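You operate a simulated robot arm through the tools that you are given. There is no shell and no other tool. Be economical: measure what you need, move in short steps, check, and stop when the job is done.

The job below is to be done with a simulated robot arm. You get a single attempt, and the scene is never put back.

Task
Slot the three loose cores on top of the core rack by size.
Fine: try the 40 mm one in the ring gauge before you slot it; on No go it goes in the rack's rejects bin; leave the other cores.

Only the result counts: the job must be done as asked and must still hold three seconds after the hand-in. Knocking over, shifting, dropping, spilling or breaking anything else fails it.

Robot
A 6-joint arm with a two-finger parallel gripper, fixed in place. Base frame: the origin is at the foot of the arm, x ahead of it, y to its left, z up; the work surface is at about z = 800. Readings come in mm, degrees, newtons and seconds.
With the tool pointing down near the work surface it reaches from about 260 to 680 mm from the base axis. Its first joint turns from -66.0 to 66.0 degrees. Payload 2.9 kg.
The TCP is the grasp point between the finger pads, 30 mm short of the fingertips. In the tool frame z runs along the fingers and y along their closing line. The gripper opens to 110 mm. The fingers are 20 mm wide and 10 mm thick; the gripper's body (48 by 112 mm) begins 55 mm behind the TCP.
Orientation is told as [roll, pitch, yaw] about the base's x, y, z axes, in that order, counted from this pose: with the fingers straight down and closing along the base's y, the tool's x points along the base's -x, its y along +y and its z along -z.

Tools
- The arm moves only by the tool arm_command. Its argument "targets" is a list of rows, each an object (a shift or turn left out is 0, a gripper value left out holds the last) with "dp": the shift along the tool's x, y, z in m, a list of three; "rotation": the turn, a rotation vector about the tool's x, y, z in degrees, a list of three; "fingers": the gripper command, from -1 (shut) to 1 (fully open), values between in proportion. In form: [{"dp": [tx, ty, tz], "rotation": [ax, ay, az], "fingers": fingers}, ...]. A call has 1 to 10 rows; each row shifts and turns the commanded pose from where the row before left it, along the tool's axes as they then stand. Each row takes 0.2 s and may step no farther than 50 mm and 8.6 degrees from the row before; otherwise, or with a gripper value out of range, the whole call is refused. Where a pose cannot be reached the arm comes as near as it can. A force on the tool above 40 N (or 10 N above the force at the start of the call, whichever is more), or a blocked arm, ends the call early, and 0.2 s more pass. Each finger travels about 108 mm/s and halts on what it meets, pressing with about 34 N; the grip force reading is that of the motor and also rises with nothing between the fingers. The clock runs only during rows and for 0.2 s after the last one: add rows that do not move to give the fingers time. It gives the time, the measured TCP pose, the force on the tool (base axes), the opening and the grip force at its end, in the units of the frame above (readings bear some noise), with the torque about the TCP (base axes, N m) and any sound that the robot's microphone picked up.
- Cameras (640 x 400 px; columns grow to the right, rows downward): "scene" is fixed at [74.5, 424.5, 1378.4]; the picture's right is [-0.81, -0.59, 0.00], its down [-0.35, 0.48, -0.80] and it looks along [0.47, -0.65, -0.59] (base axes); focal length 314 px, centre (320, 200). "wrist" rides on the gripper at [72, 17, -103] in the tool frame; the picture's right is [-0.23, 0.97, 0.00], its down [-0.76, -0.18, -0.62] and it looks along [-0.61, -0.14, 0.78] (tool axes); focal length 222 px, centre (320, 200). There is no depth. A picture from a camera that has moved, and an enlarged one, comes with that camera's place and axes in the base frame and with its lens. The place of the scene camera against the robot may be out by one fixed shift of up to 12 mm in any direction.
- snapshot(camera): a new picture of that camera. No time passes.
- close_up(camera, box): a new picture of the part [left, top, right, bottom] of that camera's present view, enlarged. No time passes.
- finish_job(): hands the job in; it is judged then, once.

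Go step by step. Nothing tells you positions but the pictures and the camera data: compare them with the known pose of the tool, close in by small moves and look again before you grip or let go. The budget is 120 turns and 84 pictures, counting those below and the enlarged ones. Unless the task says otherwise, let go and move clear before handing in, and close with one line.

The tools are called after "Request:" by a JSON object that holds its "name" and its "arguments". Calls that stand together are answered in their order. arm_command: Moves the arm, as the interface text tells. Its arguments: {"type":"object","properties":{"targets":{"type":"array","items":{"type":"object","properties":{"dp":{"type":"array","items":{"type":"number"}},"rotation":{"type":"array","items":{"type":"number"}},"fingers":{"type":"number"}}}}},"required":["targets"]} The other tools are called the same way: snapshot (camera) takes a picture; close_up (camera, box) takes an enlarged picture of a part of a camera's view; finish_job () hands the job in.

At the start:

```text
time: 0.0
position: [447.1, -102.0, 1171.4]
ee_rot: [0.0, 0.0, 0.0]
wrist_force: [0.1, -0.5, -0.3]
moment: [-0.01, 0.01, 0.0]
finger_gap: 109.9
grip_force: 0.0
```

scene: 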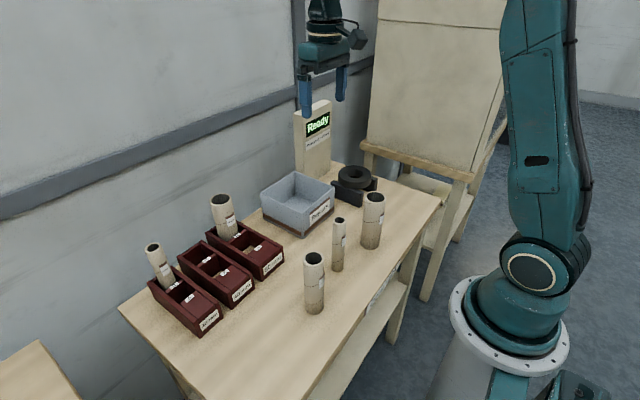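
wrist: 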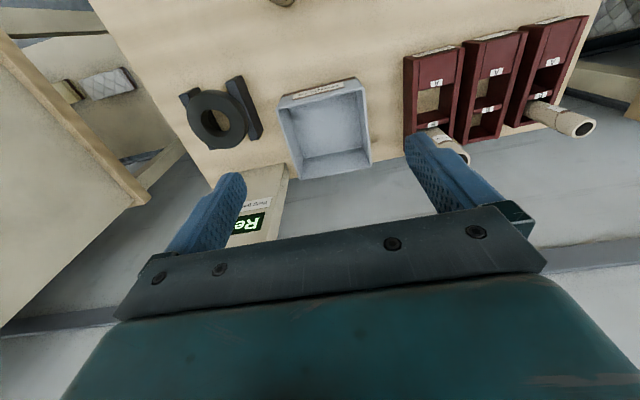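

I see three loose cores on the table, a rack with three rows (two already holding a core), a grey bin, a ring gauge and a display. I'll look closer at the labels.

Request:
{"name": "close_up", "arguments": {"camera": "scene", "box": [130, 180, 290, 340]}}

Request:
{"name": "close_up", "arguments": {"camera": "scene", "box": [250, 90, 410, 320]}}

Request:
{"name": "close_up", "arguments": {"camera": "wrist", "box": [390, 10, 610, 170]}}

```text
2.50 times, centred on (210, 260) of scene
camera zoom: at [74.5, 424.5, 1378.4], right [-0.81, -0.59, 0.0], down [-0.35, 0.48, -0.8], along [0.47, -0.65, -0.59], focal length 785 px, centre (595, 50)
```

zoom: 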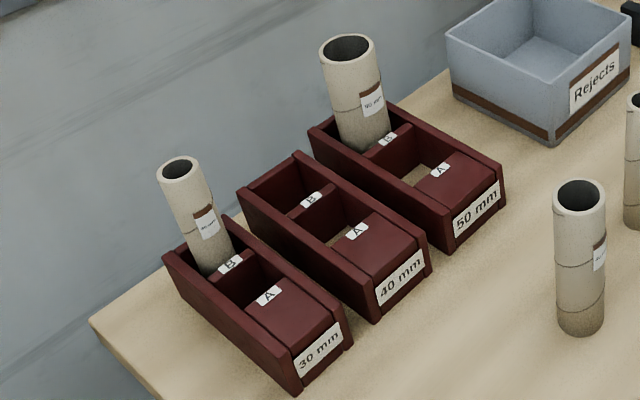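

```text
1.74 times, centred on (330, 205) of scene
camera zoom: at [74.5, 424.5, 1378.4], right [-0.81, -0.59, 0.0], down [-0.35, 0.48, -0.8], along [0.47, -0.65, -0.59], focal length 546 px, centre (303, 191)
```

zoom: 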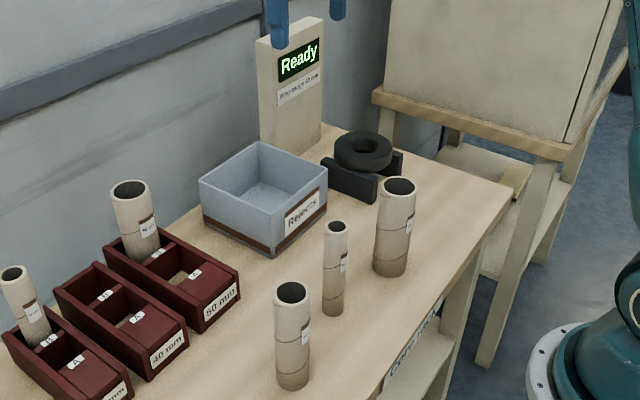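

```text
2.50 times, centred on (500, 90) of wrist
camera zoom: at [375.1, -84.4, 1274.1], right [0.23, 0.97, 0.0], down [0.76, -0.18, 0.62], along [0.61, -0.14, -0.78], focal length 555 px, centre (-130, 475)
```

zoom: 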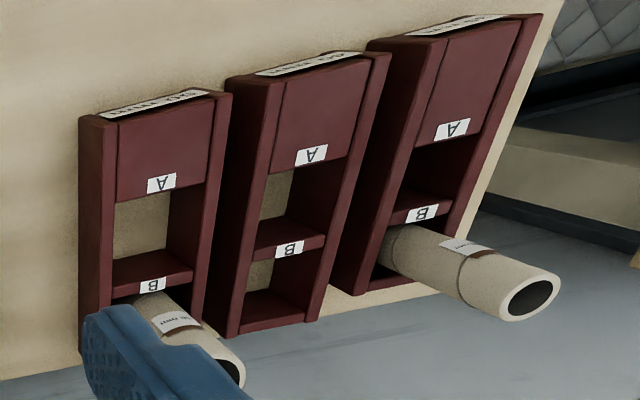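

I'll read the small labels: table front, display, and core labels.

Request:
{"name": "close_up", "arguments": {"camera": "scene", "box": [350, 250, 420, 330]}}

Request:
{"name": "close_up", "arguments": {"camera": "scene", "box": [295, 180, 395, 320]}}

Request:
{"name": "close_up", "arguments": {"camera": "scene", "box": [290, 95, 390, 215]}}

Request:
{"name": "close_up", "arguments": {"camera": "scene", "box": [140, 185, 250, 290]}}

```text
5.00 times, centred on (385, 290) of scene
camera zoom: at [74.5, 424.5, 1378.4], right [-0.81, -0.59, 0.0], down [-0.35, 0.48, -0.8], along [0.47, -0.65, -0.59], focal length 1569 px, centre (-5, -250)
```

zoom: 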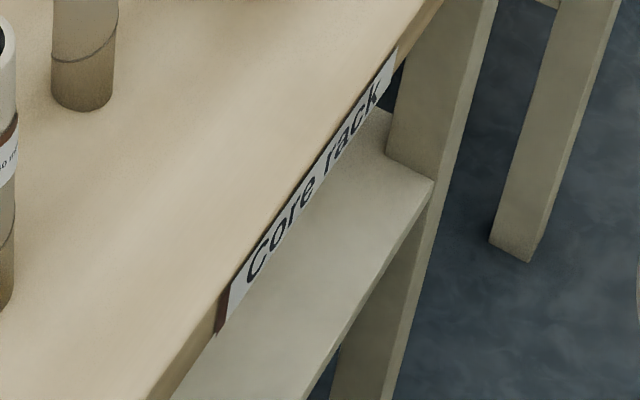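

```text
2.86 times, centred on (345, 250) of scene
camera zoom: at [74.5, 424.5, 1378.4], right [-0.81, -0.59, 0.0], down [-0.35, 0.48, -0.8], along [0.47, -0.65, -0.59], focal length 897 px, centre (249, 57)
```

zoom: 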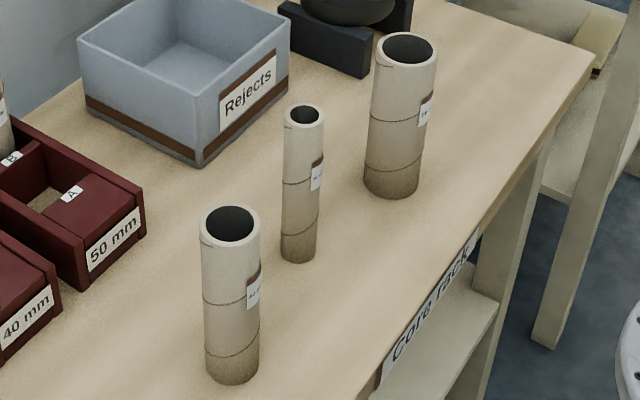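

```text
3.33 times, centred on (340, 155) of scene
camera zoom: at [74.5, 424.5, 1378.4], right [-0.81, -0.59, 0.0], down [-0.35, 0.48, -0.8], along [0.47, -0.65, -0.59], focal length 1046 px, centre (253, 350)
```

zoom: 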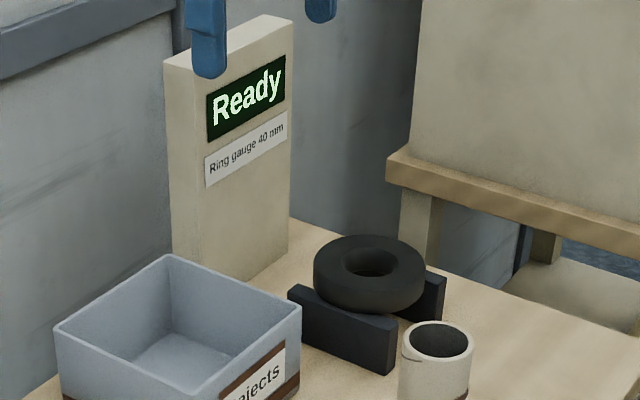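

```text
3.81 times, centred on (195, 238) of scene
camera zoom: at [74.5, 424.5, 1378.4], right [-0.81, -0.59, 0.0], down [-0.35, 0.48, -0.8], along [0.47, -0.65, -0.59], focal length 1196 px, centre (796, 57)
```

zoom: 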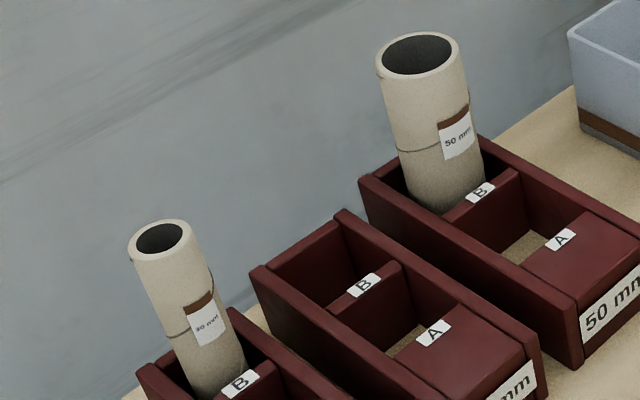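

The loose cores appear to be 40 mm at about (318,109), 30 mm at (339,-13) and 50 mm at (314,-131), each about 150 mm tall. I'll hover over the 40 mm core first.

Request:
{"name": "arm_command", "arguments": {"targets": [{"dp": [0.0129, 0.0211, 0.0141], "fingers": 1}, {"dp": [0.0129, 0.0211, 0.0141]}, {"dp": [0.0129, 0.0211, 0.0141]}, {"dp": [0.0129, 0.0211, 0.0141]}, {"dp": [0.0129, 0.0211, 0.0141]}, {"dp": [0.0129, 0.0211, 0.0141]}, {"dp": [0.0129, 0.0211, 0.0141]}, {"dp": [0.0129, 0.0211, 0.0141]}, {"dp": [0.0129, 0.0211, 0.0141]}, {"dp": [0.0129, 0.0211, 0.0141]}]}}

Request:
{"name": "snapshot", "arguments": {"camera": "wrist"}}

Request:
{"name": "snapshot", "arguments": {"camera": "scene"}}

```text
time: 2.2
position: [316.4, 108.1, 1029.5]
ee_rot: [0.0, 0.1, 0.0]
wrist_force: [-0.8, 0.3, -0.1]
moment: [-0.02, 0.0, -0.01]
finger_gap: 110.3
grip_force: 0.1
```

```text
74 pictures are left
camera wrist: at [244.8, 126.4, 1132.2], right [0.23, 0.97, 0.0], down [0.76, -0.18, 0.62], along [0.61, -0.14, -0.78], focal length 222 px, centre (320, 200)
```

wrist: 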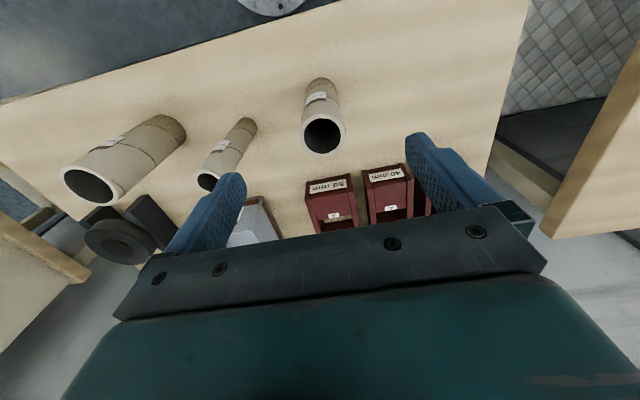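

```text
73 pictures are left
```

scene: 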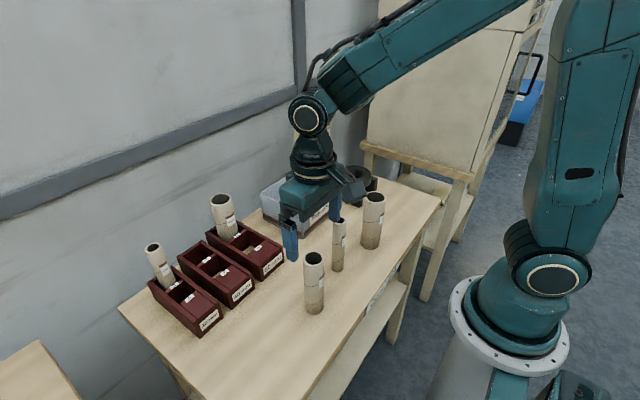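

The wrist view puts the 40 mm core's top near (319,112). I'll zoom in to refine.

Request:
{"name": "close_up", "arguments": {"camera": "wrist", "box": [270, 60, 380, 170]}}

Request:
{"name": "close_up", "arguments": {"camera": "wrist", "box": [40, 90, 280, 240]}}

```text
3.64 times, centred on (325, 115) of wrist
camera zoom: at [244.8, 126.4, 1132.2], right [0.23, 0.97, 0.0], down [0.76, -0.18, 0.62], along [0.61, -0.14, -0.78], focal length 808 px, centre (302, 509)
```

zoom: 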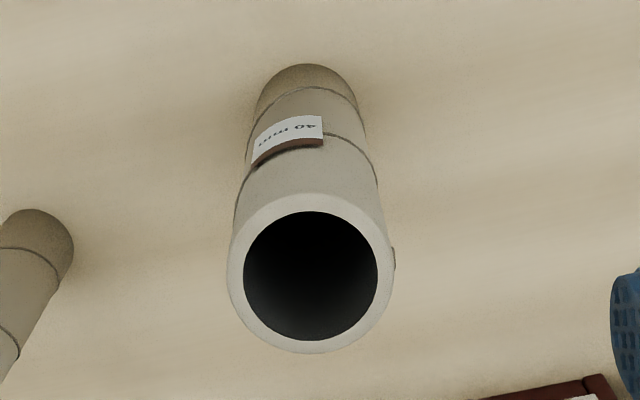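

```text
2.67 times, centred on (160, 165) of wrist
camera zoom: at [244.8, 126.4, 1132.2], right [0.23, 0.97, 0.0], down [0.76, -0.18, 0.62], along [0.61, -0.14, -0.78], focal length 592 px, centre (747, 293)
```

zoom: 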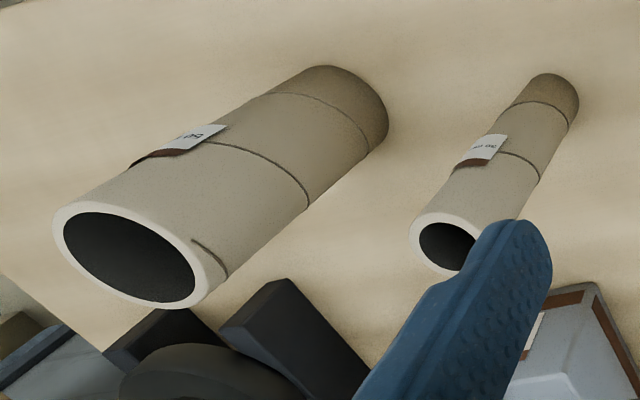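

Core 40 is centred at about (320,112) with its top at z≈950. Now I'll descend around it and grip at z≈920.

Request:
{"name": "arm_command", "arguments": {"targets": [{"dp": [-0.003, 0.003, 0.02]}, {"dp": [0, 0, 0.03]}, {"dp": [0, 0, 0.03]}, {"dp": [0, 0, 0.029]}, {"fingers": -0.1}, {"fingers": -0.1}]}}

Request:
{"name": "snapshot", "arguments": {"camera": "wrist"}}

```text
time: 3.6
position: [317.5, 113.0, 921.7]
ee_rot: [0.0, 0.1, 0.0]
wrist_force: [-0.3, 0.5, -0.8]
moment: [0.0, -0.01, -0.03]
finger_gap: 49.5
grip_force: 0.0
```

```text
70 pictures are left
camera wrist: at [247.3, 131.1, 1024.9], right [0.23, 0.97, 0.0], down [0.76, -0.18, 0.62], along [0.61, -0.14, -0.78], focal length 222 px, centre (320, 200)
```

wrist: 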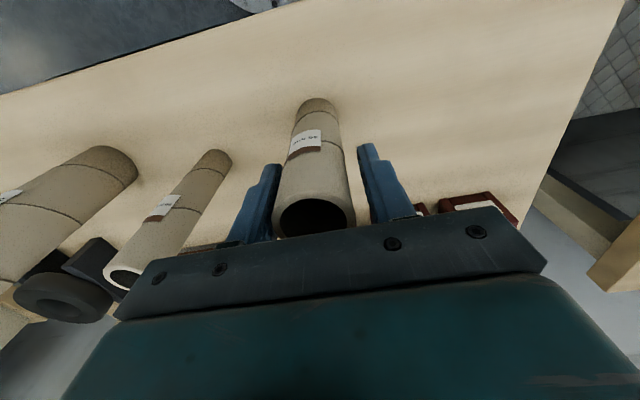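

The core sits slightly toward the left finger, so I'll nudge −2 mm in y and close.

Request:
{"name": "arm_command", "arguments": {"targets": [{"dp": [0, -0.0015, 0]}, {"fingers": -0.25}, {"fingers": -0.4}, {"fingers": -1}, {"fingers": -1}]}}

Request:
{"name": "close_up", "arguments": {"camera": "wrist", "box": [220, 70, 420, 260]}}

```text
time: 4.8
position: [319.6, 111.7, 922.3]
ee_rot: [0.1, 0.0, 0.0]
wrist_force: [-0.4, 0.2, 0.6]
moment: [0.04, -0.02, 0.01]
finger_gap: 38.7
grip_force: 34.0
```

```text
2.11 times, centred on (320, 165) of wrist
camera zoom: at [247.6, 129.4, 1025.0], right [0.23, 0.97, 0.0], down [0.76, -0.18, 0.62], along [0.61, -0.14, -0.78], focal length 468 px, centre (320, 274)
```

zoom: 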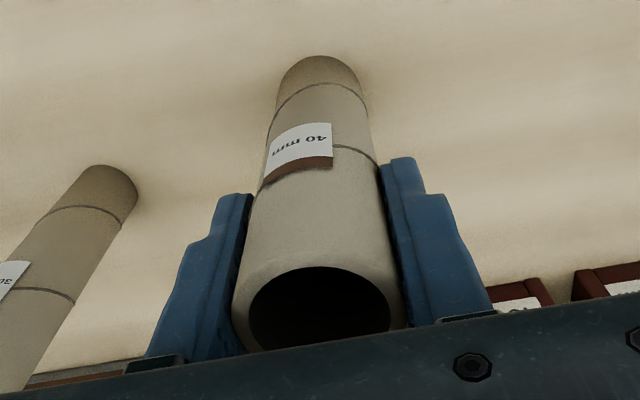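

Gripped (38.7 mm). I'll lift straight up, check, and carry it toward the gauge at a safe height.

Request:
{"name": "arm_command", "arguments": {"targets": [{"dp": [0, 0, -0.02]}, {"dp": [0, 0, -0.03]}, {"dp": [0, 0, -0.05]}, {"dp": [0, 0, -0.05]}, {"dp": [0, 0, -0.05]}]}}

Request:
{"name": "arm_command", "arguments": {"targets": [{"dp": [-0.011, -0.033, 0]}, {"dp": [-0.011, -0.033, 0]}, {"dp": [-0.011, -0.033, 0]}, {"dp": [-0.011, -0.033, 0]}, {"dp": [-0.011, -0.033, 0]}, {"dp": [-0.011, -0.033, 0]}, {"dp": [-0.011, -0.033, 0]}, {"dp": [-0.011, -0.033, 0]}, {"dp": [-0.011, -0.033, 0]}, {"dp": [-0.011, -0.033, 0]}]}}

Request:
{"name": "snapshot", "arguments": {"camera": "wrist"}}

Request:
{"name": "snapshot", "arguments": {"camera": "scene"}}

```text
time: 6.0
position: [322.1, 109.0, 1123.5]
ee_rot: [0.1, 0.0, 0.0]
wrist_force: [0.0, 0.2, -1.8]
moment: [0.0, -0.01, 0.01]
finger_gap: 38.8
grip_force: 33.8
```

```text
time: 8.2
position: [432.8, -220.9, 1121.6]
ee_rot: [0.0, 0.1, 0.0]
wrist_force: [-0.8, -0.6, -0.5]
moment: [0.01, -0.01, -0.02]
finger_gap: 38.8
grip_force: 34.0
```

```text
68 pictures are left
camera wrist: at [359.5, -203.1, 1225.1], right [0.23, 0.97, 0.0], down [0.76, -0.18, 0.62], along [0.61, -0.14, -0.78], focal length 222 px, centre (320, 200)
```

wrist: 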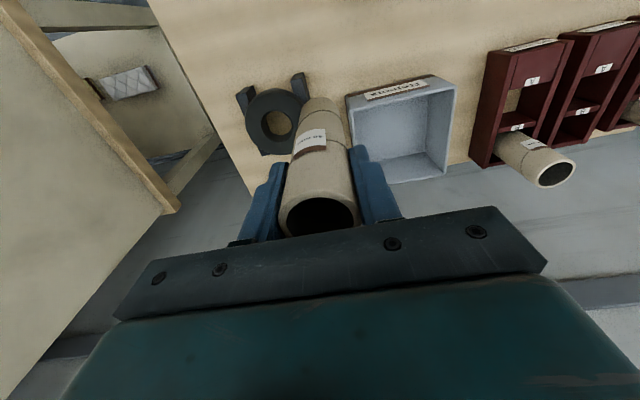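

```text
67 pictures are left
```

scene: 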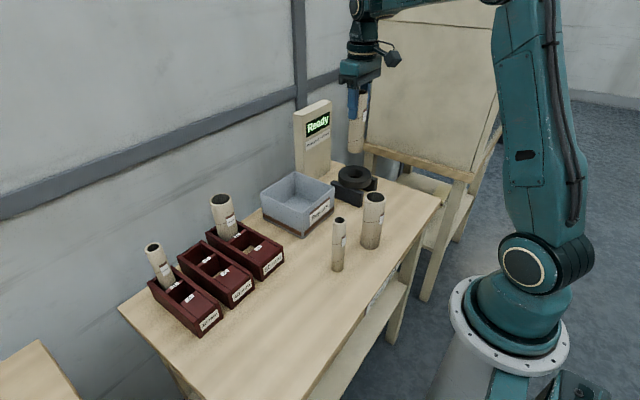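

The core is held straight. Zooming on the ring and bin to localise them.

Request:
{"name": "close_up", "arguments": {"camera": "wrist", "box": [220, 60, 380, 160]}}

Request:
{"name": "close_up", "arguments": {"camera": "wrist", "box": [340, 10, 640, 200]}}

```text
4.00 times, centred on (300, 110) of wrist
camera zoom: at [359.5, -203.1, 1225.1], right [0.23, 0.97, 0.0], down [0.76, -0.18, 0.62], along [0.61, -0.14, -0.78], focal length 888 px, centre (400, 560)
```

zoom: 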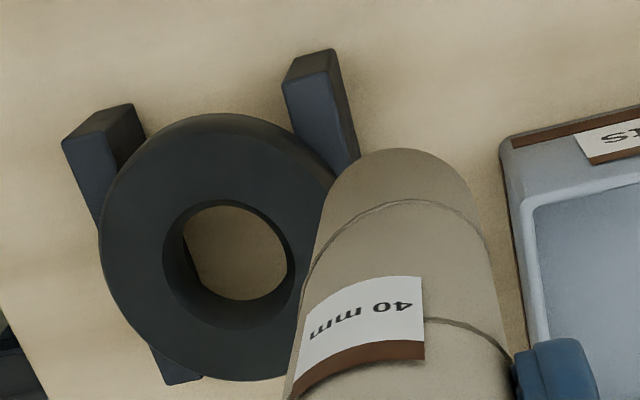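

```text
2.11 times, centred on (490, 105) of wrist
camera zoom: at [359.5, -203.1, 1225.1], right [0.23, 0.97, 0.0], down [0.76, -0.18, 0.62], along [0.61, -0.14, -0.78], focal length 468 px, centre (-38, 400)
```

zoom: 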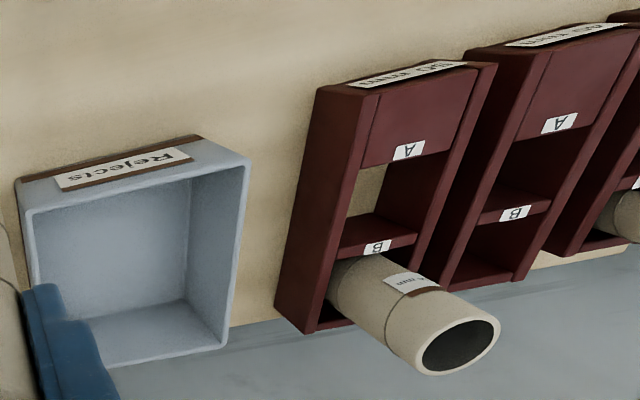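

The ring appears to be centred around (477,-305), top about z≈855, perhaps with a lead-in. I'll get closer beside it for a better relative measurement.

Request:
{"name": "arm_command", "arguments": {"targets": [{"dp": [-0.004, -0.005, 0.025]}, {"dp": [-0.004, -0.005, 0.025]}, {"dp": [-0.004, -0.005, 0.025]}, {"dp": [-0.004, 0, 0.025]}, {}]}}

Request:
{"name": "close_up", "arguments": {"camera": "wrist", "box": [190, 40, 390, 165]}}

Request:
{"name": "close_up", "arguments": {"camera": "scene", "box": [260, 80, 420, 220]}}

```text
time: 9.4
position: [447.3, -234.9, 1020.1]
ee_rot: [0.0, 0.0, 0.0]
wrist_force: [0.3, 0.2, 0.3]
moment: [-0.01, 0.0, 0.0]
finger_gap: 38.9
grip_force: 34.1
```

```text
3.20 times, centred on (290, 102) of wrist
camera zoom: at [375.1, -216.7, 1123.2], right [0.23, 0.97, 0.0], down [0.76, -0.18, 0.62], along [0.61, -0.14, -0.78], focal length 711 px, centre (416, 512)
```

zoom: 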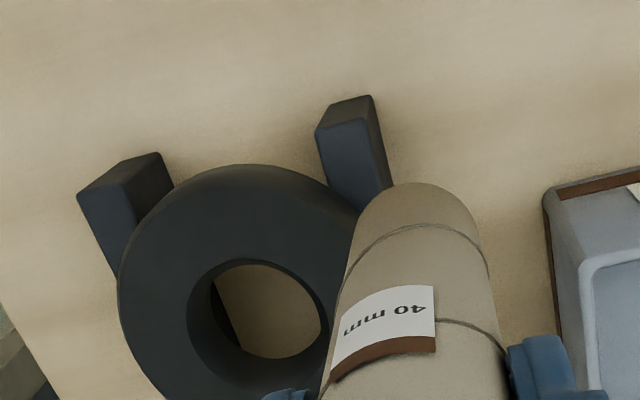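

```text
2.86 times, centred on (340, 150) of scene
camera zoom: at [74.5, 424.5, 1378.4], right [-0.81, -0.59, 0.0], down [-0.35, 0.48, -0.8], along [0.47, -0.65, -0.59], focal length 897 px, centre (263, 343)
```

zoom: 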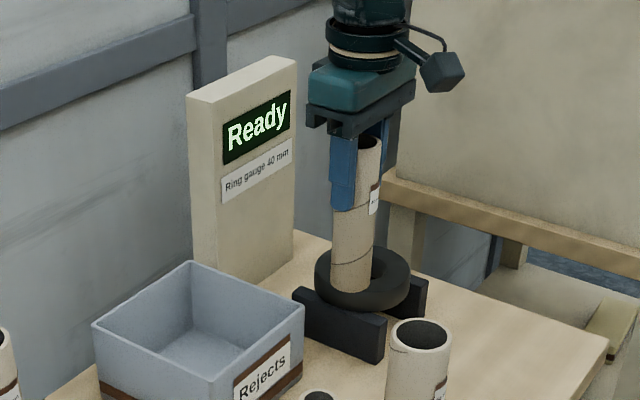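

Triangulating both cameras puts the ring centre near (467,-298), top at z≈880 with a wider mouth. I'll move above with clearance and check from both cameras.

Request:
{"name": "arm_command", "arguments": {"targets": [{"dp": [0, 0, -0.01]}, {"dp": [-0.005, -0.016, 0]}, {"dp": [-0.005, -0.016, 0]}, {"dp": [-0.005, -0.016, 0]}, {"dp": [-0.005, -0.015, 0]}, {}]}}

Request:
{"name": "close_up", "arguments": {"camera": "wrist", "box": [220, 40, 420, 165]}}

Request:
{"name": "close_up", "arguments": {"camera": "scene", "box": [320, 120, 400, 220]}}

```text
time: 10.8
position: [465.4, -298.5, 1031.4]
ee_rot: [0.0, 0.0, -0.1]
wrist_force: [-0.2, -0.2, 0.6]
moment: [-0.02, -0.02, 0.0]
finger_gap: 38.8
grip_force: 34.3
```

```text
3.20 times, centred on (320, 102) of wrist
camera zoom: at [393.9, -280.9, 1134.0], right [0.23, 0.97, 0.0], down [0.76, -0.18, 0.62], along [0.61, -0.14, -0.78], focal length 711 px, centre (320, 512)
```

zoom: 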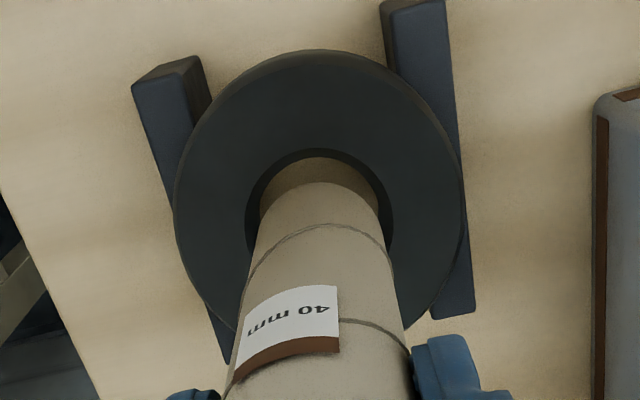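

```text
4.00 times, centred on (360, 170) of scene
camera zoom: at [74.5, 424.5, 1378.4], right [-0.81, -0.59, 0.0], down [-0.35, 0.48, -0.8], along [0.47, -0.65, -0.59], focal length 1255 px, centre (160, 320)
```

zoom: 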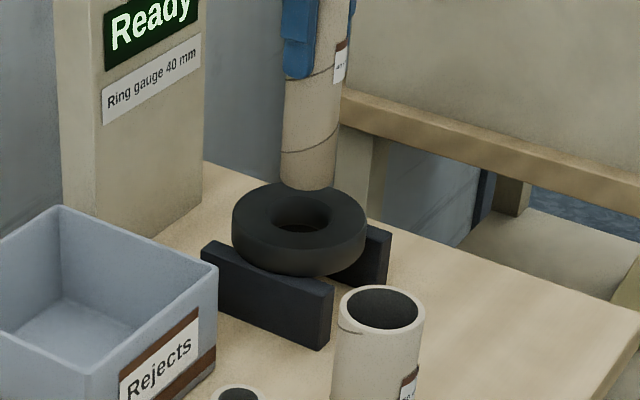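

The core is over the hole in both views. I'll lower gently with a 1 mm correction and check forces.

Request:
{"name": "arm_command", "arguments": {"targets": [{"dp": [-0.001, 0.001, 0.01]}, {"dp": [0, 0, 0.01]}, {"dp": [0, 0, 0.008]}, {"dp": [0, 0, 0.006]}, {"dp": [0, 0, 0.006]}, {}]}}

Request:
{"name": "close_up", "arguments": {"camera": "scene", "box": [290, 90, 400, 220]}}

Request:
{"name": "close_up", "arguments": {"camera": "wrist", "box": [220, 40, 420, 165]}}

```text
time: 12.2
position: [469.9, -297.3, 993.7]
ee_rot: [-0.2, -0.3, 0.1]
wrist_force: [2.1, 2.2, 31.2]
moment: [0.84, -0.31, -0.11]
finger_gap: 39.3
grip_force: 34.2
```

```text
3.08 times, centred on (345, 155) of scene
camera zoom: at [74.1, 424.9, 1378.3], right [-0.81, -0.59, 0.0], down [-0.35, 0.48, -0.81], along [0.47, -0.65, -0.59], focal length 966 px, centre (243, 338)
```

zoom: 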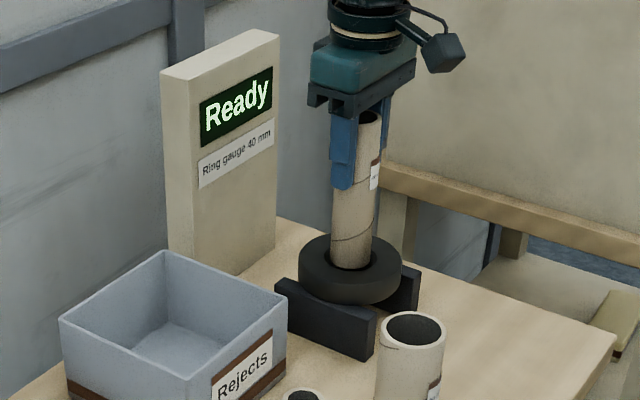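

```text
3.20 times, centred on (320, 102) of wrist
camera zoom: at [396.7, -278.8, 1096.0], right [0.23, 0.97, 0.0], down [0.76, -0.17, 0.63], along [0.61, -0.14, -0.78], focal length 711 px, centre (320, 512)
```

zoom: 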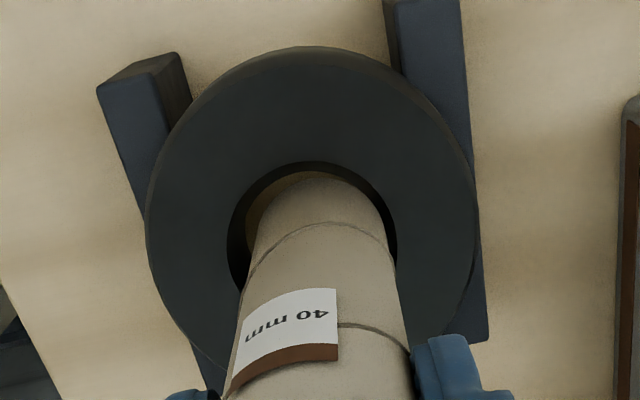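

Contact with 31 N; the moment and the picture say the core is touching the +y side of the mouth. I'll back up, shift −2.5 mm in y and check.

Request:
{"name": "arm_command", "arguments": {"targets": [{"dp": [0, 0, -0.008]}, {"dp": [0, -0.0025, 0]}, {}]}}

Request:
{"name": "arm_command", "arguments": {"targets": [{"dp": [0, 0, 0.003]}, {"dp": [0, 0, 0.003]}, {"dp": [0, 0, 0.003]}, {"dp": [0, 0, 0.003]}, {}]}}

Request:
{"name": "snapshot", "arguments": {"camera": "wrist"}}

```text
time: 13.0
position: [465.2, -300.2, 997.6]
ee_rot: [0.0, 0.1, 0.0]
wrist_force: [-0.1, 0.4, -0.6]
moment: [0.03, 0.01, 0.02]
finger_gap: 38.9
grip_force: 34.5
```

```text
time: 14.2
position: [468.8, -299.0, 990.2]
ee_rot: [-0.2, -0.4, 0.1]
wrist_force: [6.8, 5.6, 30.8]
moment: [0.98, -0.33, -0.15]
finger_gap: 39.4
grip_force: 33.8
```

```text
58 pictures are left
camera wrist: at [397.0, -281.0, 1092.3], right [0.23, 0.97, 0.0], down [0.76, -0.17, 0.63], along [0.61, -0.14, -0.78], focal length 222 px, centre (320, 200)
```

wrist: 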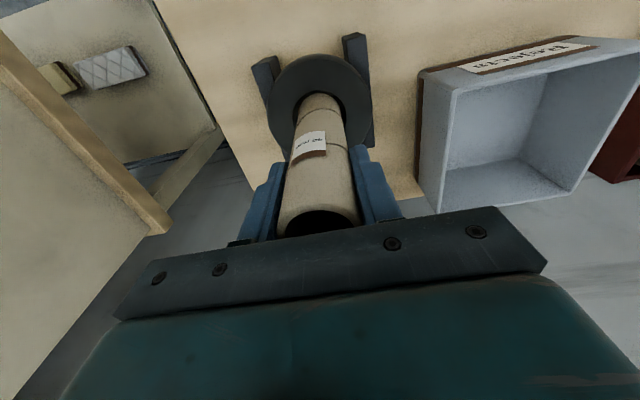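

The lateral force pushes the core toward +x (and a bit +y), so the hole centre lies further +x. Let me zoom to verify.

Request:
{"name": "close_up", "arguments": {"camera": "wrist", "box": [250, 40, 390, 160]}}

Request:
{"name": "close_up", "arguments": {"camera": "scene", "box": [320, 140, 400, 210]}}

```text
3.33 times, centred on (320, 100) of wrist
camera zoom: at [397.0, -281.0, 1092.3], right [0.23, 0.97, 0.0], down [0.76, -0.17, 0.63], along [0.61, -0.14, -0.78], focal length 740 px, centre (320, 533)
```

zoom: 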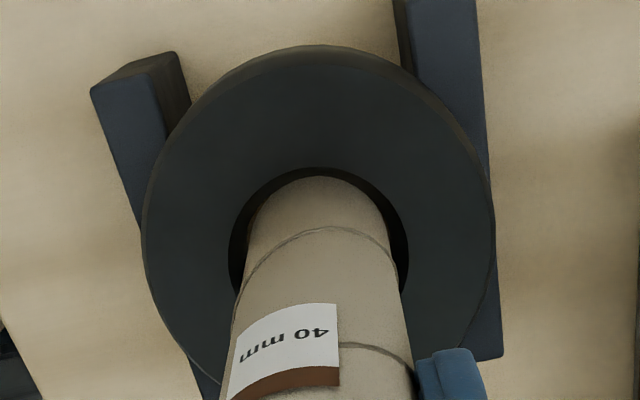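

```text
5.71 times, centred on (360, 175) of scene
camera zoom: at [74.2, 425.0, 1378.3], right [-0.81, -0.59, 0.0], down [-0.35, 0.48, -0.81], along [0.47, -0.65, -0.59], focal length 1794 px, centre (91, 343)
```

zoom: 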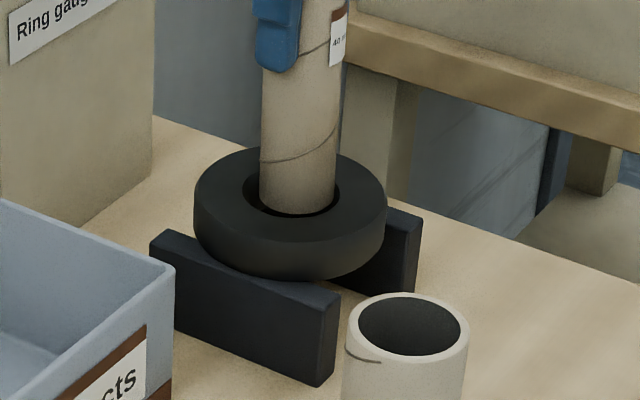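

The core is tight against the −x side of the mouth in both views. I'll lift, shift +3 mm x and +1 mm y, then lower again.

Request:
{"name": "arm_command", "arguments": {"targets": [{"dp": [0, 0, -0.008]}, {"dp": [-0.003, 0.001, 0]}, {}]}}

Request:
{"name": "arm_command", "arguments": {"targets": [{"dp": [0, 0, 0.003]}, {"dp": [0, 0, 0.003]}, {"dp": [0, 0, 0.003]}, {"dp": [0, 0, 0.003]}, {}]}}

Request:
{"name": "close_up", "arguments": {"camera": "wrist", "box": [250, 40, 390, 160]}}

Request:
{"name": "close_up", "arguments": {"camera": "scene", "box": [290, 100, 400, 210]}}

```text
time: 15.0
position: [471.8, -297.4, 992.9]
ee_rot: [0.1, 0.1, -0.1]
wrist_force: [1.0, 0.1, -1.1]
moment: [-0.01, 0.02, 0.0]
finger_gap: 38.8
grip_force: 33.9
```

```text
time: 16.2
position: [473.7, -298.3, 985.0]
ee_rot: [-0.2, -0.5, 0.1]
wrist_force: [7.9, 4.3, 30.4]
moment: [0.94, -0.31, -0.22]
finger_gap: 39.1
grip_force: 33.8
```

```text
3.33 times, centred on (320, 100) of wrist
camera zoom: at [400.4, -280.3, 1088.1], right [0.23, 0.97, 0.0], down [0.76, -0.17, 0.63], along [0.61, -0.14, -0.78], focal length 740 px, centre (320, 533)
```

zoom: 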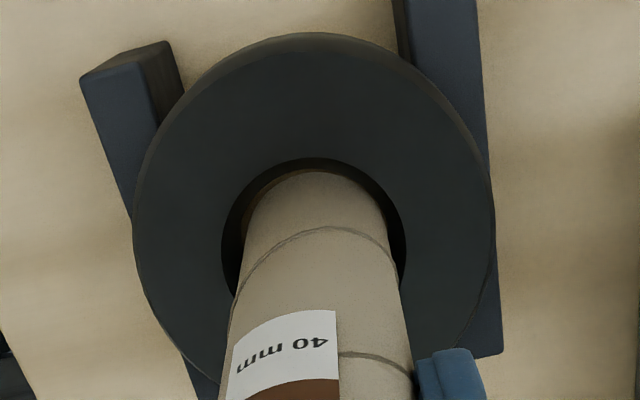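

```text
3.64 times, centred on (345, 155) of scene
camera zoom: at [74.2, 424.9, 1378.3], right [-0.81, -0.59, 0.0], down [-0.35, 0.48, -0.81], along [0.47, -0.65, -0.59], focal length 1141 px, centre (229, 364)
```

zoom: 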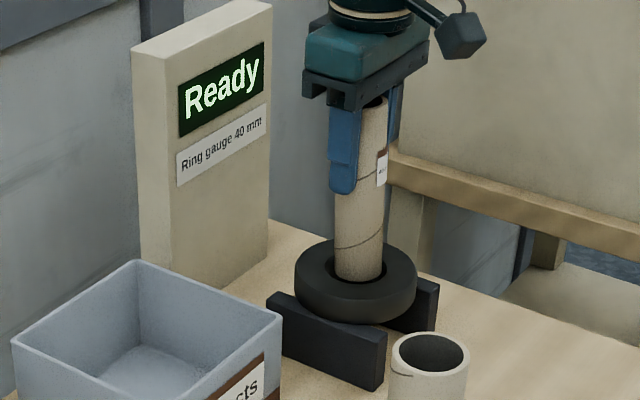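

Going deeper (985) and it still pushes +x/+y — a conical lead-in. I'll continue in that direction.

Request:
{"name": "arm_command", "arguments": {"targets": [{"dp": [0, 0, -0.006]}, {"dp": [-0.003, 0.0015, 0]}, {}, {"dp": [0, 0, 0.003]}, {"dp": [0, 0, 0.003]}, {"dp": [0, 0, 0.003]}, {"dp": [0, 0, 0.003]}, {}]}}

Request:
{"name": "close_up", "arguments": {"camera": "wrist", "box": [250, 40, 390, 160]}}

```text
time: 18.0
position: [474.9, -297.8, 979.3]
ee_rot: [-0.2, -0.4, -0.1]
wrist_force: [6.0, 0.6, 28.0]
moment: [0.66, -0.31, -0.15]
finger_gap: 39.0
grip_force: 33.6
```

```text
3.33 times, centred on (320, 100) of wrist
camera zoom: at [402.1, -278.9, 1081.6], right [0.23, 0.97, 0.0], down [0.76, -0.18, 0.63], along [0.61, -0.14, -0.78], focal length 740 px, centre (320, 533)
```

zoom: 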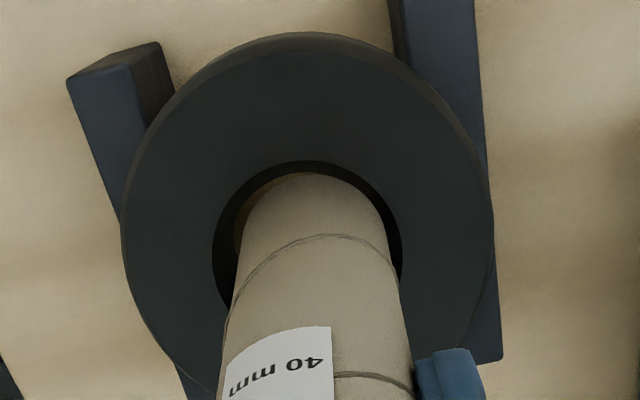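

The core has slipped up a few mm in the grip, so it isn't really descending; moments say contact on the −x/+y side. I'll lift clear and re-measure.

Request:
{"name": "arm_command", "arguments": {"targets": [{"dp": [0, 0, -0.015]}, {"dp": [0, 0, -0.015]}, {}]}}

Request:
{"name": "close_up", "arguments": {"camera": "wrist", "box": [240, 40, 400, 260]}}

Request:
{"name": "close_up", "arguments": {"camera": "wrist", "box": [250, 40, 390, 130]}}

Request:
{"name": "close_up", "arguments": {"camera": "scene", "box": [320, 120, 400, 210]}}

```text
time: 18.8
position: [474.0, -296.6, 1008.2]
ee_rot: [0.2, 0.1, 0.1]
wrist_force: [-0.7, -0.2, 0.3]
moment: [0.0, 0.02, -0.01]
finger_gap: 39.0
grip_force: 34.4
```

```text
1.82 times, centred on (320, 150) of wrist
camera zoom: at [402.2, -279.6, 1110.1], right [0.23, 0.97, 0.0], down [0.76, -0.18, 0.62], along [0.61, -0.14, -0.78], focal length 404 px, centre (320, 291)
```

zoom: 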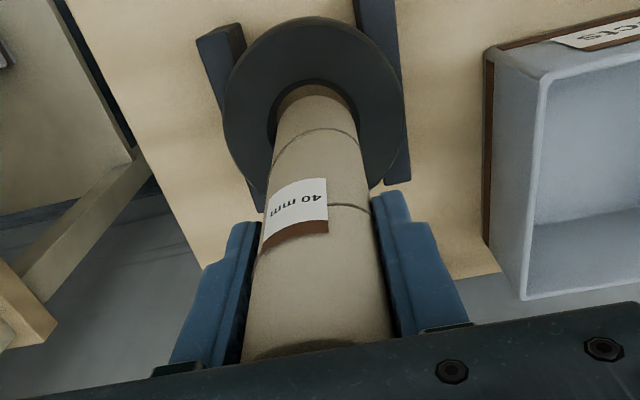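

```text
4.44 times, centred on (320, 85) of wrist
camera zoom: at [402.2, -279.6, 1110.1], right [0.23, 0.97, 0.0], down [0.76, -0.18, 0.62], along [0.61, -0.14, -0.78], focal length 987 px, centre (320, 711)
```

zoom: 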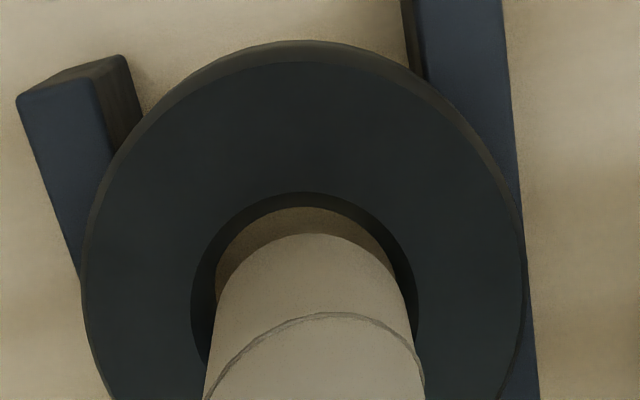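

```text
4.44 times, centred on (360, 165) of scene
camera zoom: at [74.5, 424.5, 1378.4], right [-0.81, -0.59, 0.0], down [-0.35, 0.48, -0.8], along [0.47, -0.65, -0.59], focal length 1395 px, centre (142, 356)
```

zoom: 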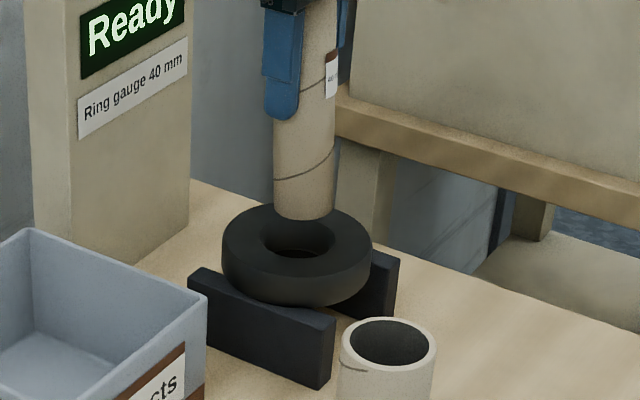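

The core has pivoted in the grip (bottom toward −x by several mm). I'll set it on a free spot of the table at about (400,-80) to straighten it and re-grip before trying again.

Request:
{"name": "arm_command", "arguments": {"targets": [{"dp": [0, 0, -0.04]}, {"dp": [0, 0, -0.04]}, {"dp": [0.0105, 0.031, 0]}, {"dp": [0.0105, 0.031, 0]}, {"dp": [0.0105, 0.031, 0]}, {"dp": [0.0105, 0.031, 0]}, {"dp": [0.0105, 0.031, 0]}, {"dp": [0.0105, 0.031, 0]}, {"dp": [0.0105, 0.031, 0]}, {}]}}

Request:
{"name": "arm_command", "arguments": {"targets": [{"dp": [0, 0, 0.04]}, {"dp": [0, 0, 0.04]}, {"dp": [0, 0, 0.04]}, {}]}}

Request:
{"name": "snapshot", "arguments": {"camera": "scene"}}

Request:
{"name": "snapshot", "arguments": {"camera": "wrist"}}

```text
time: 21.0
position: [399.5, -80.8, 1087.4]
ee_rot: [0.0, -0.1, 0.0]
wrist_force: [-0.5, 0.8, 0.4]
moment: [-0.02, 0.0, 0.01]
finger_gap: 38.8
grip_force: 34.0
```

```text
time: 22.0
position: [402.6, -80.0, 967.9]
ee_rot: [0.0, 0.1, 0.0]
wrist_force: [0.2, 0.5, -0.3]
moment: [0.01, 0.0, -0.03]
finger_gap: 38.8
grip_force: 34.2
```

```text
49 pictures are left
```

scene: 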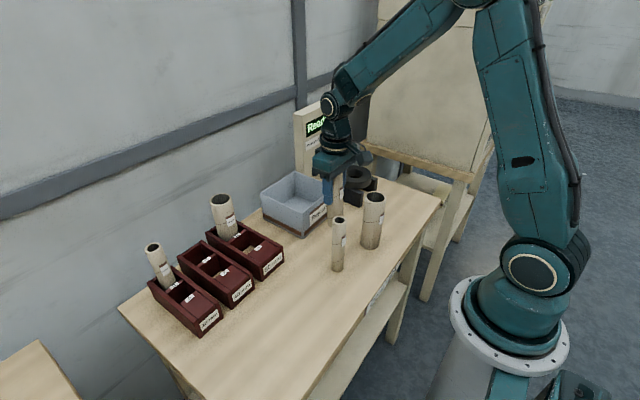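

```text
48 pictures are left
camera wrist: at [329.6, -62.7, 1070.6], right [0.23, 0.97, 0.0], down [0.76, -0.18, 0.62], along [0.61, -0.14, -0.78], focal length 222 px, centre (320, 200)
```

wrist: 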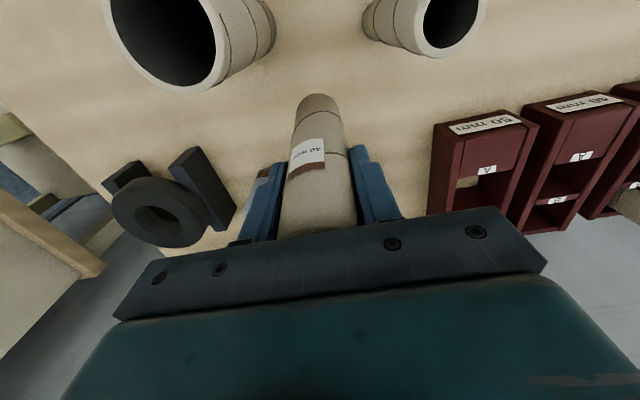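

The spot is clear (bin front at x≈465). Lowering gently until contact.

Request:
{"name": "arm_command", "arguments": {"targets": [{"dp": [0, 0, 0.015]}, {"dp": [0, 0, 0.008]}, {"dp": [0, 0, 0.005]}, {"dp": [0, 0, 0.005]}, {}]}}

Request:
{"name": "close_up", "arguments": {"camera": "scene", "box": [300, 150, 380, 250]}}

```text
time: 23.2
position: [399.7, -80.0, 935.1]
ee_rot: [0.1, 0.0, 0.0]
wrist_force: [-0.3, -0.1, -0.2]
moment: [0.02, 0.02, 0.01]
finger_gap: 38.8
grip_force: 34.0
```

```text
4.00 times, centred on (340, 200) of scene
camera zoom: at [74.5, 424.5, 1378.4], right [-0.81, -0.59, 0.0], down [-0.35, 0.48, -0.8], along [0.47, -0.65, -0.59], focal length 1255 px, centre (240, 200)
```

zoom: 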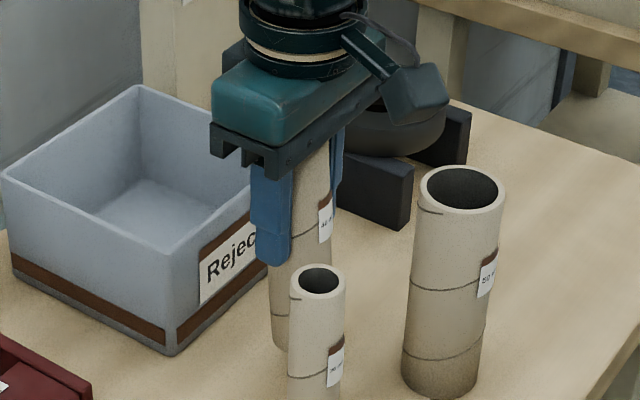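

Request:
{"name": "arm_command", "arguments": {"targets": [{"dp": [0, 0, 0.004]}, {"dp": [0, 0, 0.003]}, {"dp": [0, 0, 0.003]}, {}]}}

```text
time: 24.2
position: [400.6, -80.9, 924.4]
ee_rot: [0.0, 0.0, 0.1]
wrist_force: [-0.2, 0.6, 0.0]
moment: [-0.04, 0.0, -0.01]
finger_gap: 39.0
grip_force: 33.9
```

Request:
{"name": "arm_command", "arguments": {"targets": [{"dp": [0, 0, 0.003]}, {"dp": [0, 0, 0.003]}, {"dp": [0, 0, 0.003]}, {}]}}

Request:
{"name": "close_up", "arguments": {"camera": "wrist", "box": [220, 70, 420, 260]}}

Request:
{"name": "close_up", "arguments": {"camera": "scene", "box": [310, 160, 360, 290]}}

```text
time: 25.2
position: [400.5, -80.3, 914.0]
ee_rot: [0.0, 0.0, 0.0]
wrist_force: [-0.7, 0.3, -0.9]
moment: [-0.02, -0.01, 0.02]
finger_gap: 38.7
grip_force: 34.5
```

```text
2.11 times, centred on (320, 165) of wrist
camera zoom: at [328.6, -62.1, 1017.5], right [0.23, 0.97, 0.0], down [0.76, -0.18, 0.62], along [0.61, -0.14, -0.78], focal length 468 px, centre (320, 274)
```

zoom: 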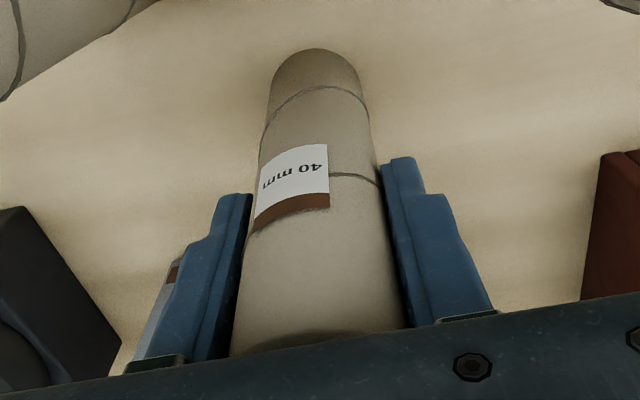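

```text
3.08 times, centred on (335, 225) of scene
camera zoom: at [74.5, 424.5, 1378.4], right [-0.81, -0.59, 0.0], down [-0.35, 0.48, -0.8], along [0.47, -0.65, -0.59], focal length 966 px, centre (274, 123)
```

zoom: 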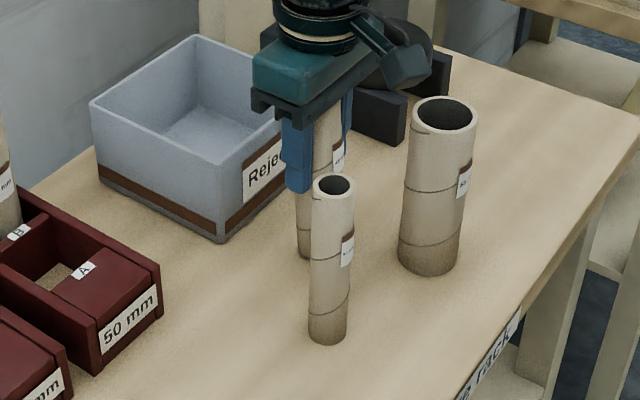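

The core did slip up, still not touching. Continue down.

Request:
{"name": "arm_command", "arguments": {"targets": [{"dp": [0, 0, 0.003]}, {"dp": [0, 0, 0.003]}, {"dp": [0, 0, 0.002]}, {"dp": [0, 0, 0.002]}, {}]}}

```text
time: 26.4
position: [399.4, -79.6, 906.0]
ee_rot: [-0.1, -0.1, 0.0]
wrist_force: [-3.1, 0.3, 12.8]
moment: [0.08, 0.1, 0.0]
finger_gap: 38.9
grip_force: 34.3
```

Contact on the +x edge at TCP z≈906, confirming the tilt. I'll open the fingers slightly so the core settles flat.

Request:
{"name": "arm_command", "arguments": {"targets": [{"dp": [0, 0, -0.001], "fingers": -0.27}, {"fingers": -0.24}, {"fingers": -0.2}, {}, {}]}}

Request:
{"name": "close_up", "arguments": {"camera": "wrist", "box": [220, 70, 420, 260]}}

```text
time: 27.6
position: [400.7, -80.9, 906.2]
ee_rot: [0.0, 0.0, 0.0]
wrist_force: [-0.7, 0.7, 0.0]
moment: [0.0, -0.01, 0.0]
finger_gap: 44.0
grip_force: 0.1
```

```text
2.11 times, centred on (320, 165) of wrist
camera zoom: at [328.4, -62.1, 1009.2], right [0.23, 0.97, 0.0], down [0.76, -0.18, 0.62], along [0.61, -0.14, -0.78], focal length 468 px, centre (320, 274)
```

zoom: 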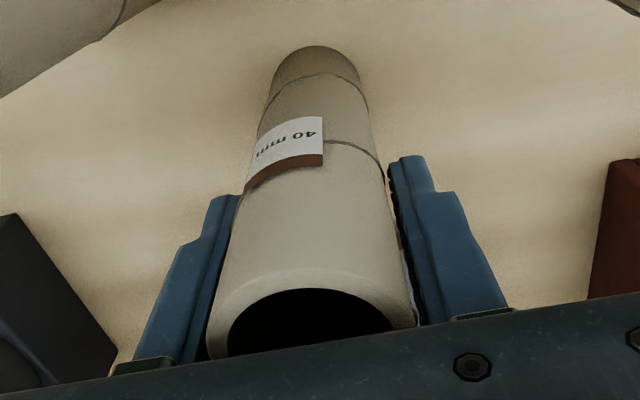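

The core now stands flat; its centre is about 6 mm toward −x of the TCP. I'll re-centre, raise to z≈920 and re-grip.

Request:
{"name": "arm_command", "arguments": {"targets": [{"dp": [0.006, -0.001, -0.014]}, {}, {"fingers": -0.26}, {"fingers": -0.4}, {"fingers": -1}, {"fingers": -1}]}}

Request:
{"name": "close_up", "arguments": {"camera": "wrist", "box": [220, 70, 420, 260]}}

```text
time: 29.0
position: [394.7, -79.7, 920.5]
ee_rot: [-0.1, 0.0, 0.0]
wrist_force: [0.1, 0.7, 1.7]
moment: [0.02, 0.05, -0.07]
finger_gap: 38.8
grip_force: 34.2
```

```text
2.11 times, centred on (320, 165) of wrist
camera zoom: at [322.4, -62.5, 1023.3], right [0.23, 0.97, 0.0], down [0.76, -0.18, 0.62], along [0.61, -0.14, -0.78], focal length 468 px, centre (320, 274)
```

zoom: 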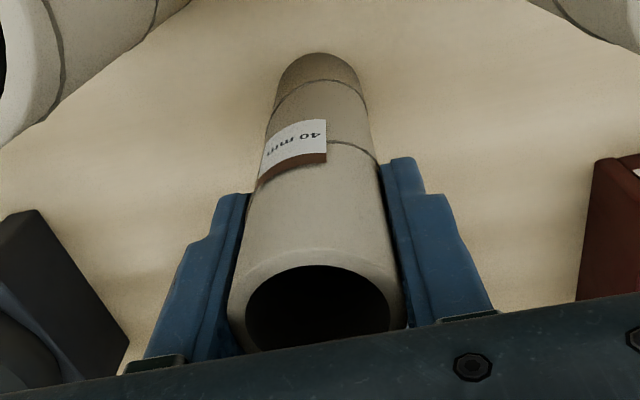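

Grip is straight. Lift and return above the ring, target TCP (467,-299.5).

Request:
{"name": "arm_command", "arguments": {"targets": [{"dp": [0, 0, -0.02]}, {"dp": [0, 0, -0.05]}, {"dp": [0, 0, -0.05]}, {"dp": [0, 0, -0.05]}, {"dp": [-0.0145, -0.044, 0]}, {"dp": [-0.0145, -0.044, 0]}, {"dp": [-0.0145, -0.044, 0]}, {"dp": [-0.0145, -0.044, 0]}, {"dp": [-0.0145, -0.0435, 0]}, {}]}}

Request:
{"name": "arm_command", "arguments": {"targets": [{"dp": [0, 0, 0.03]}, {"dp": [0, 0, 0.03]}, {"dp": [0, 0, 0.015]}, {}]}}

Request:
{"name": "close_up", "arguments": {"camera": "wrist", "box": [250, 40, 390, 130]}}

Request:
{"name": "close_up", "arguments": {"camera": "scene", "box": [325, 140, 385, 210]}}

```text
time: 31.2
position: [465.5, -302.6, 1089.6]
ee_rot: [0.0, 0.0, 0.0]
wrist_force: [0.8, -0.8, 0.0]
moment: [0.01, 0.0, 0.01]
finger_gap: 38.8
grip_force: 33.7
```

```text
time: 32.2
position: [469.2, -301.1, 1015.1]
ee_rot: [0.2, 0.0, 0.0]
wrist_force: [-0.7, -0.5, 0.2]
moment: [-0.03, 0.04, -0.01]
finger_gap: 39.1
grip_force: 33.6
```

```text
4.44 times, centred on (320, 85) of wrist
camera zoom: at [395.5, -283.2, 1118.0], right [0.23, 0.97, 0.0], down [0.76, -0.18, 0.62], along [0.61, -0.14, -0.78], focal length 987 px, centre (320, 711)
```

zoom: 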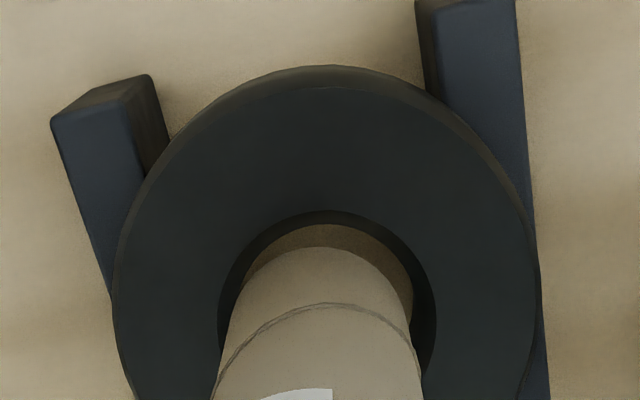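

```text
5.71 times, centred on (355, 175) of scene
camera zoom: at [74.5, 424.5, 1378.4], right [-0.81, -0.59, 0.0], down [-0.35, 0.48, -0.8], along [0.47, -0.65, -0.59], focal length 1794 px, centre (120, 343)
```

zoom: 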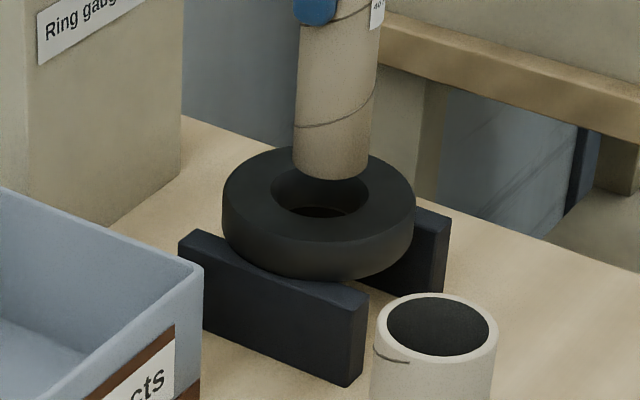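

Relative to the core bottom, the hole is about +2.5 mm in x and +1 mm in y. Shifting and lowering gently.

Request:
{"name": "arm_command", "arguments": {"targets": [{"dp": [-0.0025, 0.001, 0]}, {"dp": [0, 0, 0.01]}, {"dp": [0, 0, 0.006]}, {"dp": [0, 0, 0.003]}, {"dp": [0, 0, 0.002]}, {}]}}

```text
time: 33.6
position: [470.1, -299.6, 993.0]
ee_rot: [0.0, 0.0, 0.0]
wrist_force: [0.8, 0.1, -0.7]
moment: [0.04, -0.01, 0.0]
finger_gap: 39.0
grip_force: 34.1
```

No contact yet at 993, deeper than the first contact height. I'll continue in small steps.

Request:
{"name": "arm_command", "arguments": {"targets": [{"dp": [0, 0, 0.002]}, {"dp": [0, 0, 0.002]}, {"dp": [0, 0, 0.002]}, {}]}}

```text
time: 34.6
position: [468.6, -299.0, 987.0]
ee_rot: [0.1, 0.0, 0.0]
wrist_force: [0.0, 0.3, -0.9]
moment: [0.01, 0.02, -0.02]
finger_gap: 39.1
grip_force: 33.8
```

Request:
{"name": "arm_command", "arguments": {"targets": [{"dp": [0, 0, 0.003]}, {"dp": [0, 0, 0.003]}, {"dp": [0, 0, 0.003]}, {}]}}

Request:
{"name": "close_up", "arguments": {"camera": "scene", "box": [280, 90, 400, 210]}}

```text
time: 35.6
position: [469.7, -300.4, 980.0]
ee_rot: [0.0, 0.0, 0.0]
wrist_force: [-0.1, -0.3, -0.5]
moment: [-0.03, 0.01, -0.02]
finger_gap: 39.1
grip_force: 34.3
```

```text
3.33 times, centred on (340, 150) of scene
camera zoom: at [74.5, 424.5, 1378.4], right [-0.81, -0.59, 0.0], down [-0.35, 0.48, -0.8], along [0.47, -0.65, -0.59], focal length 1046 px, centre (253, 367)
```

zoom: 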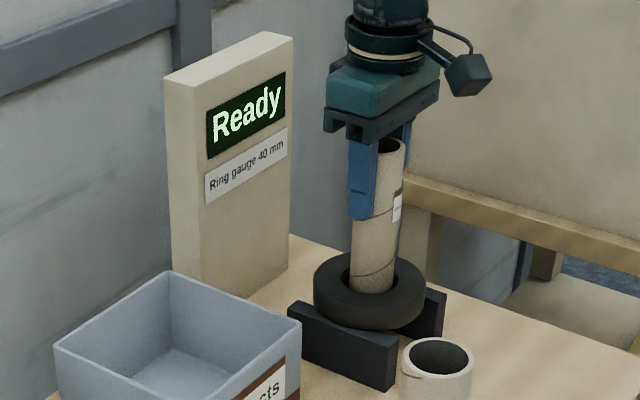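

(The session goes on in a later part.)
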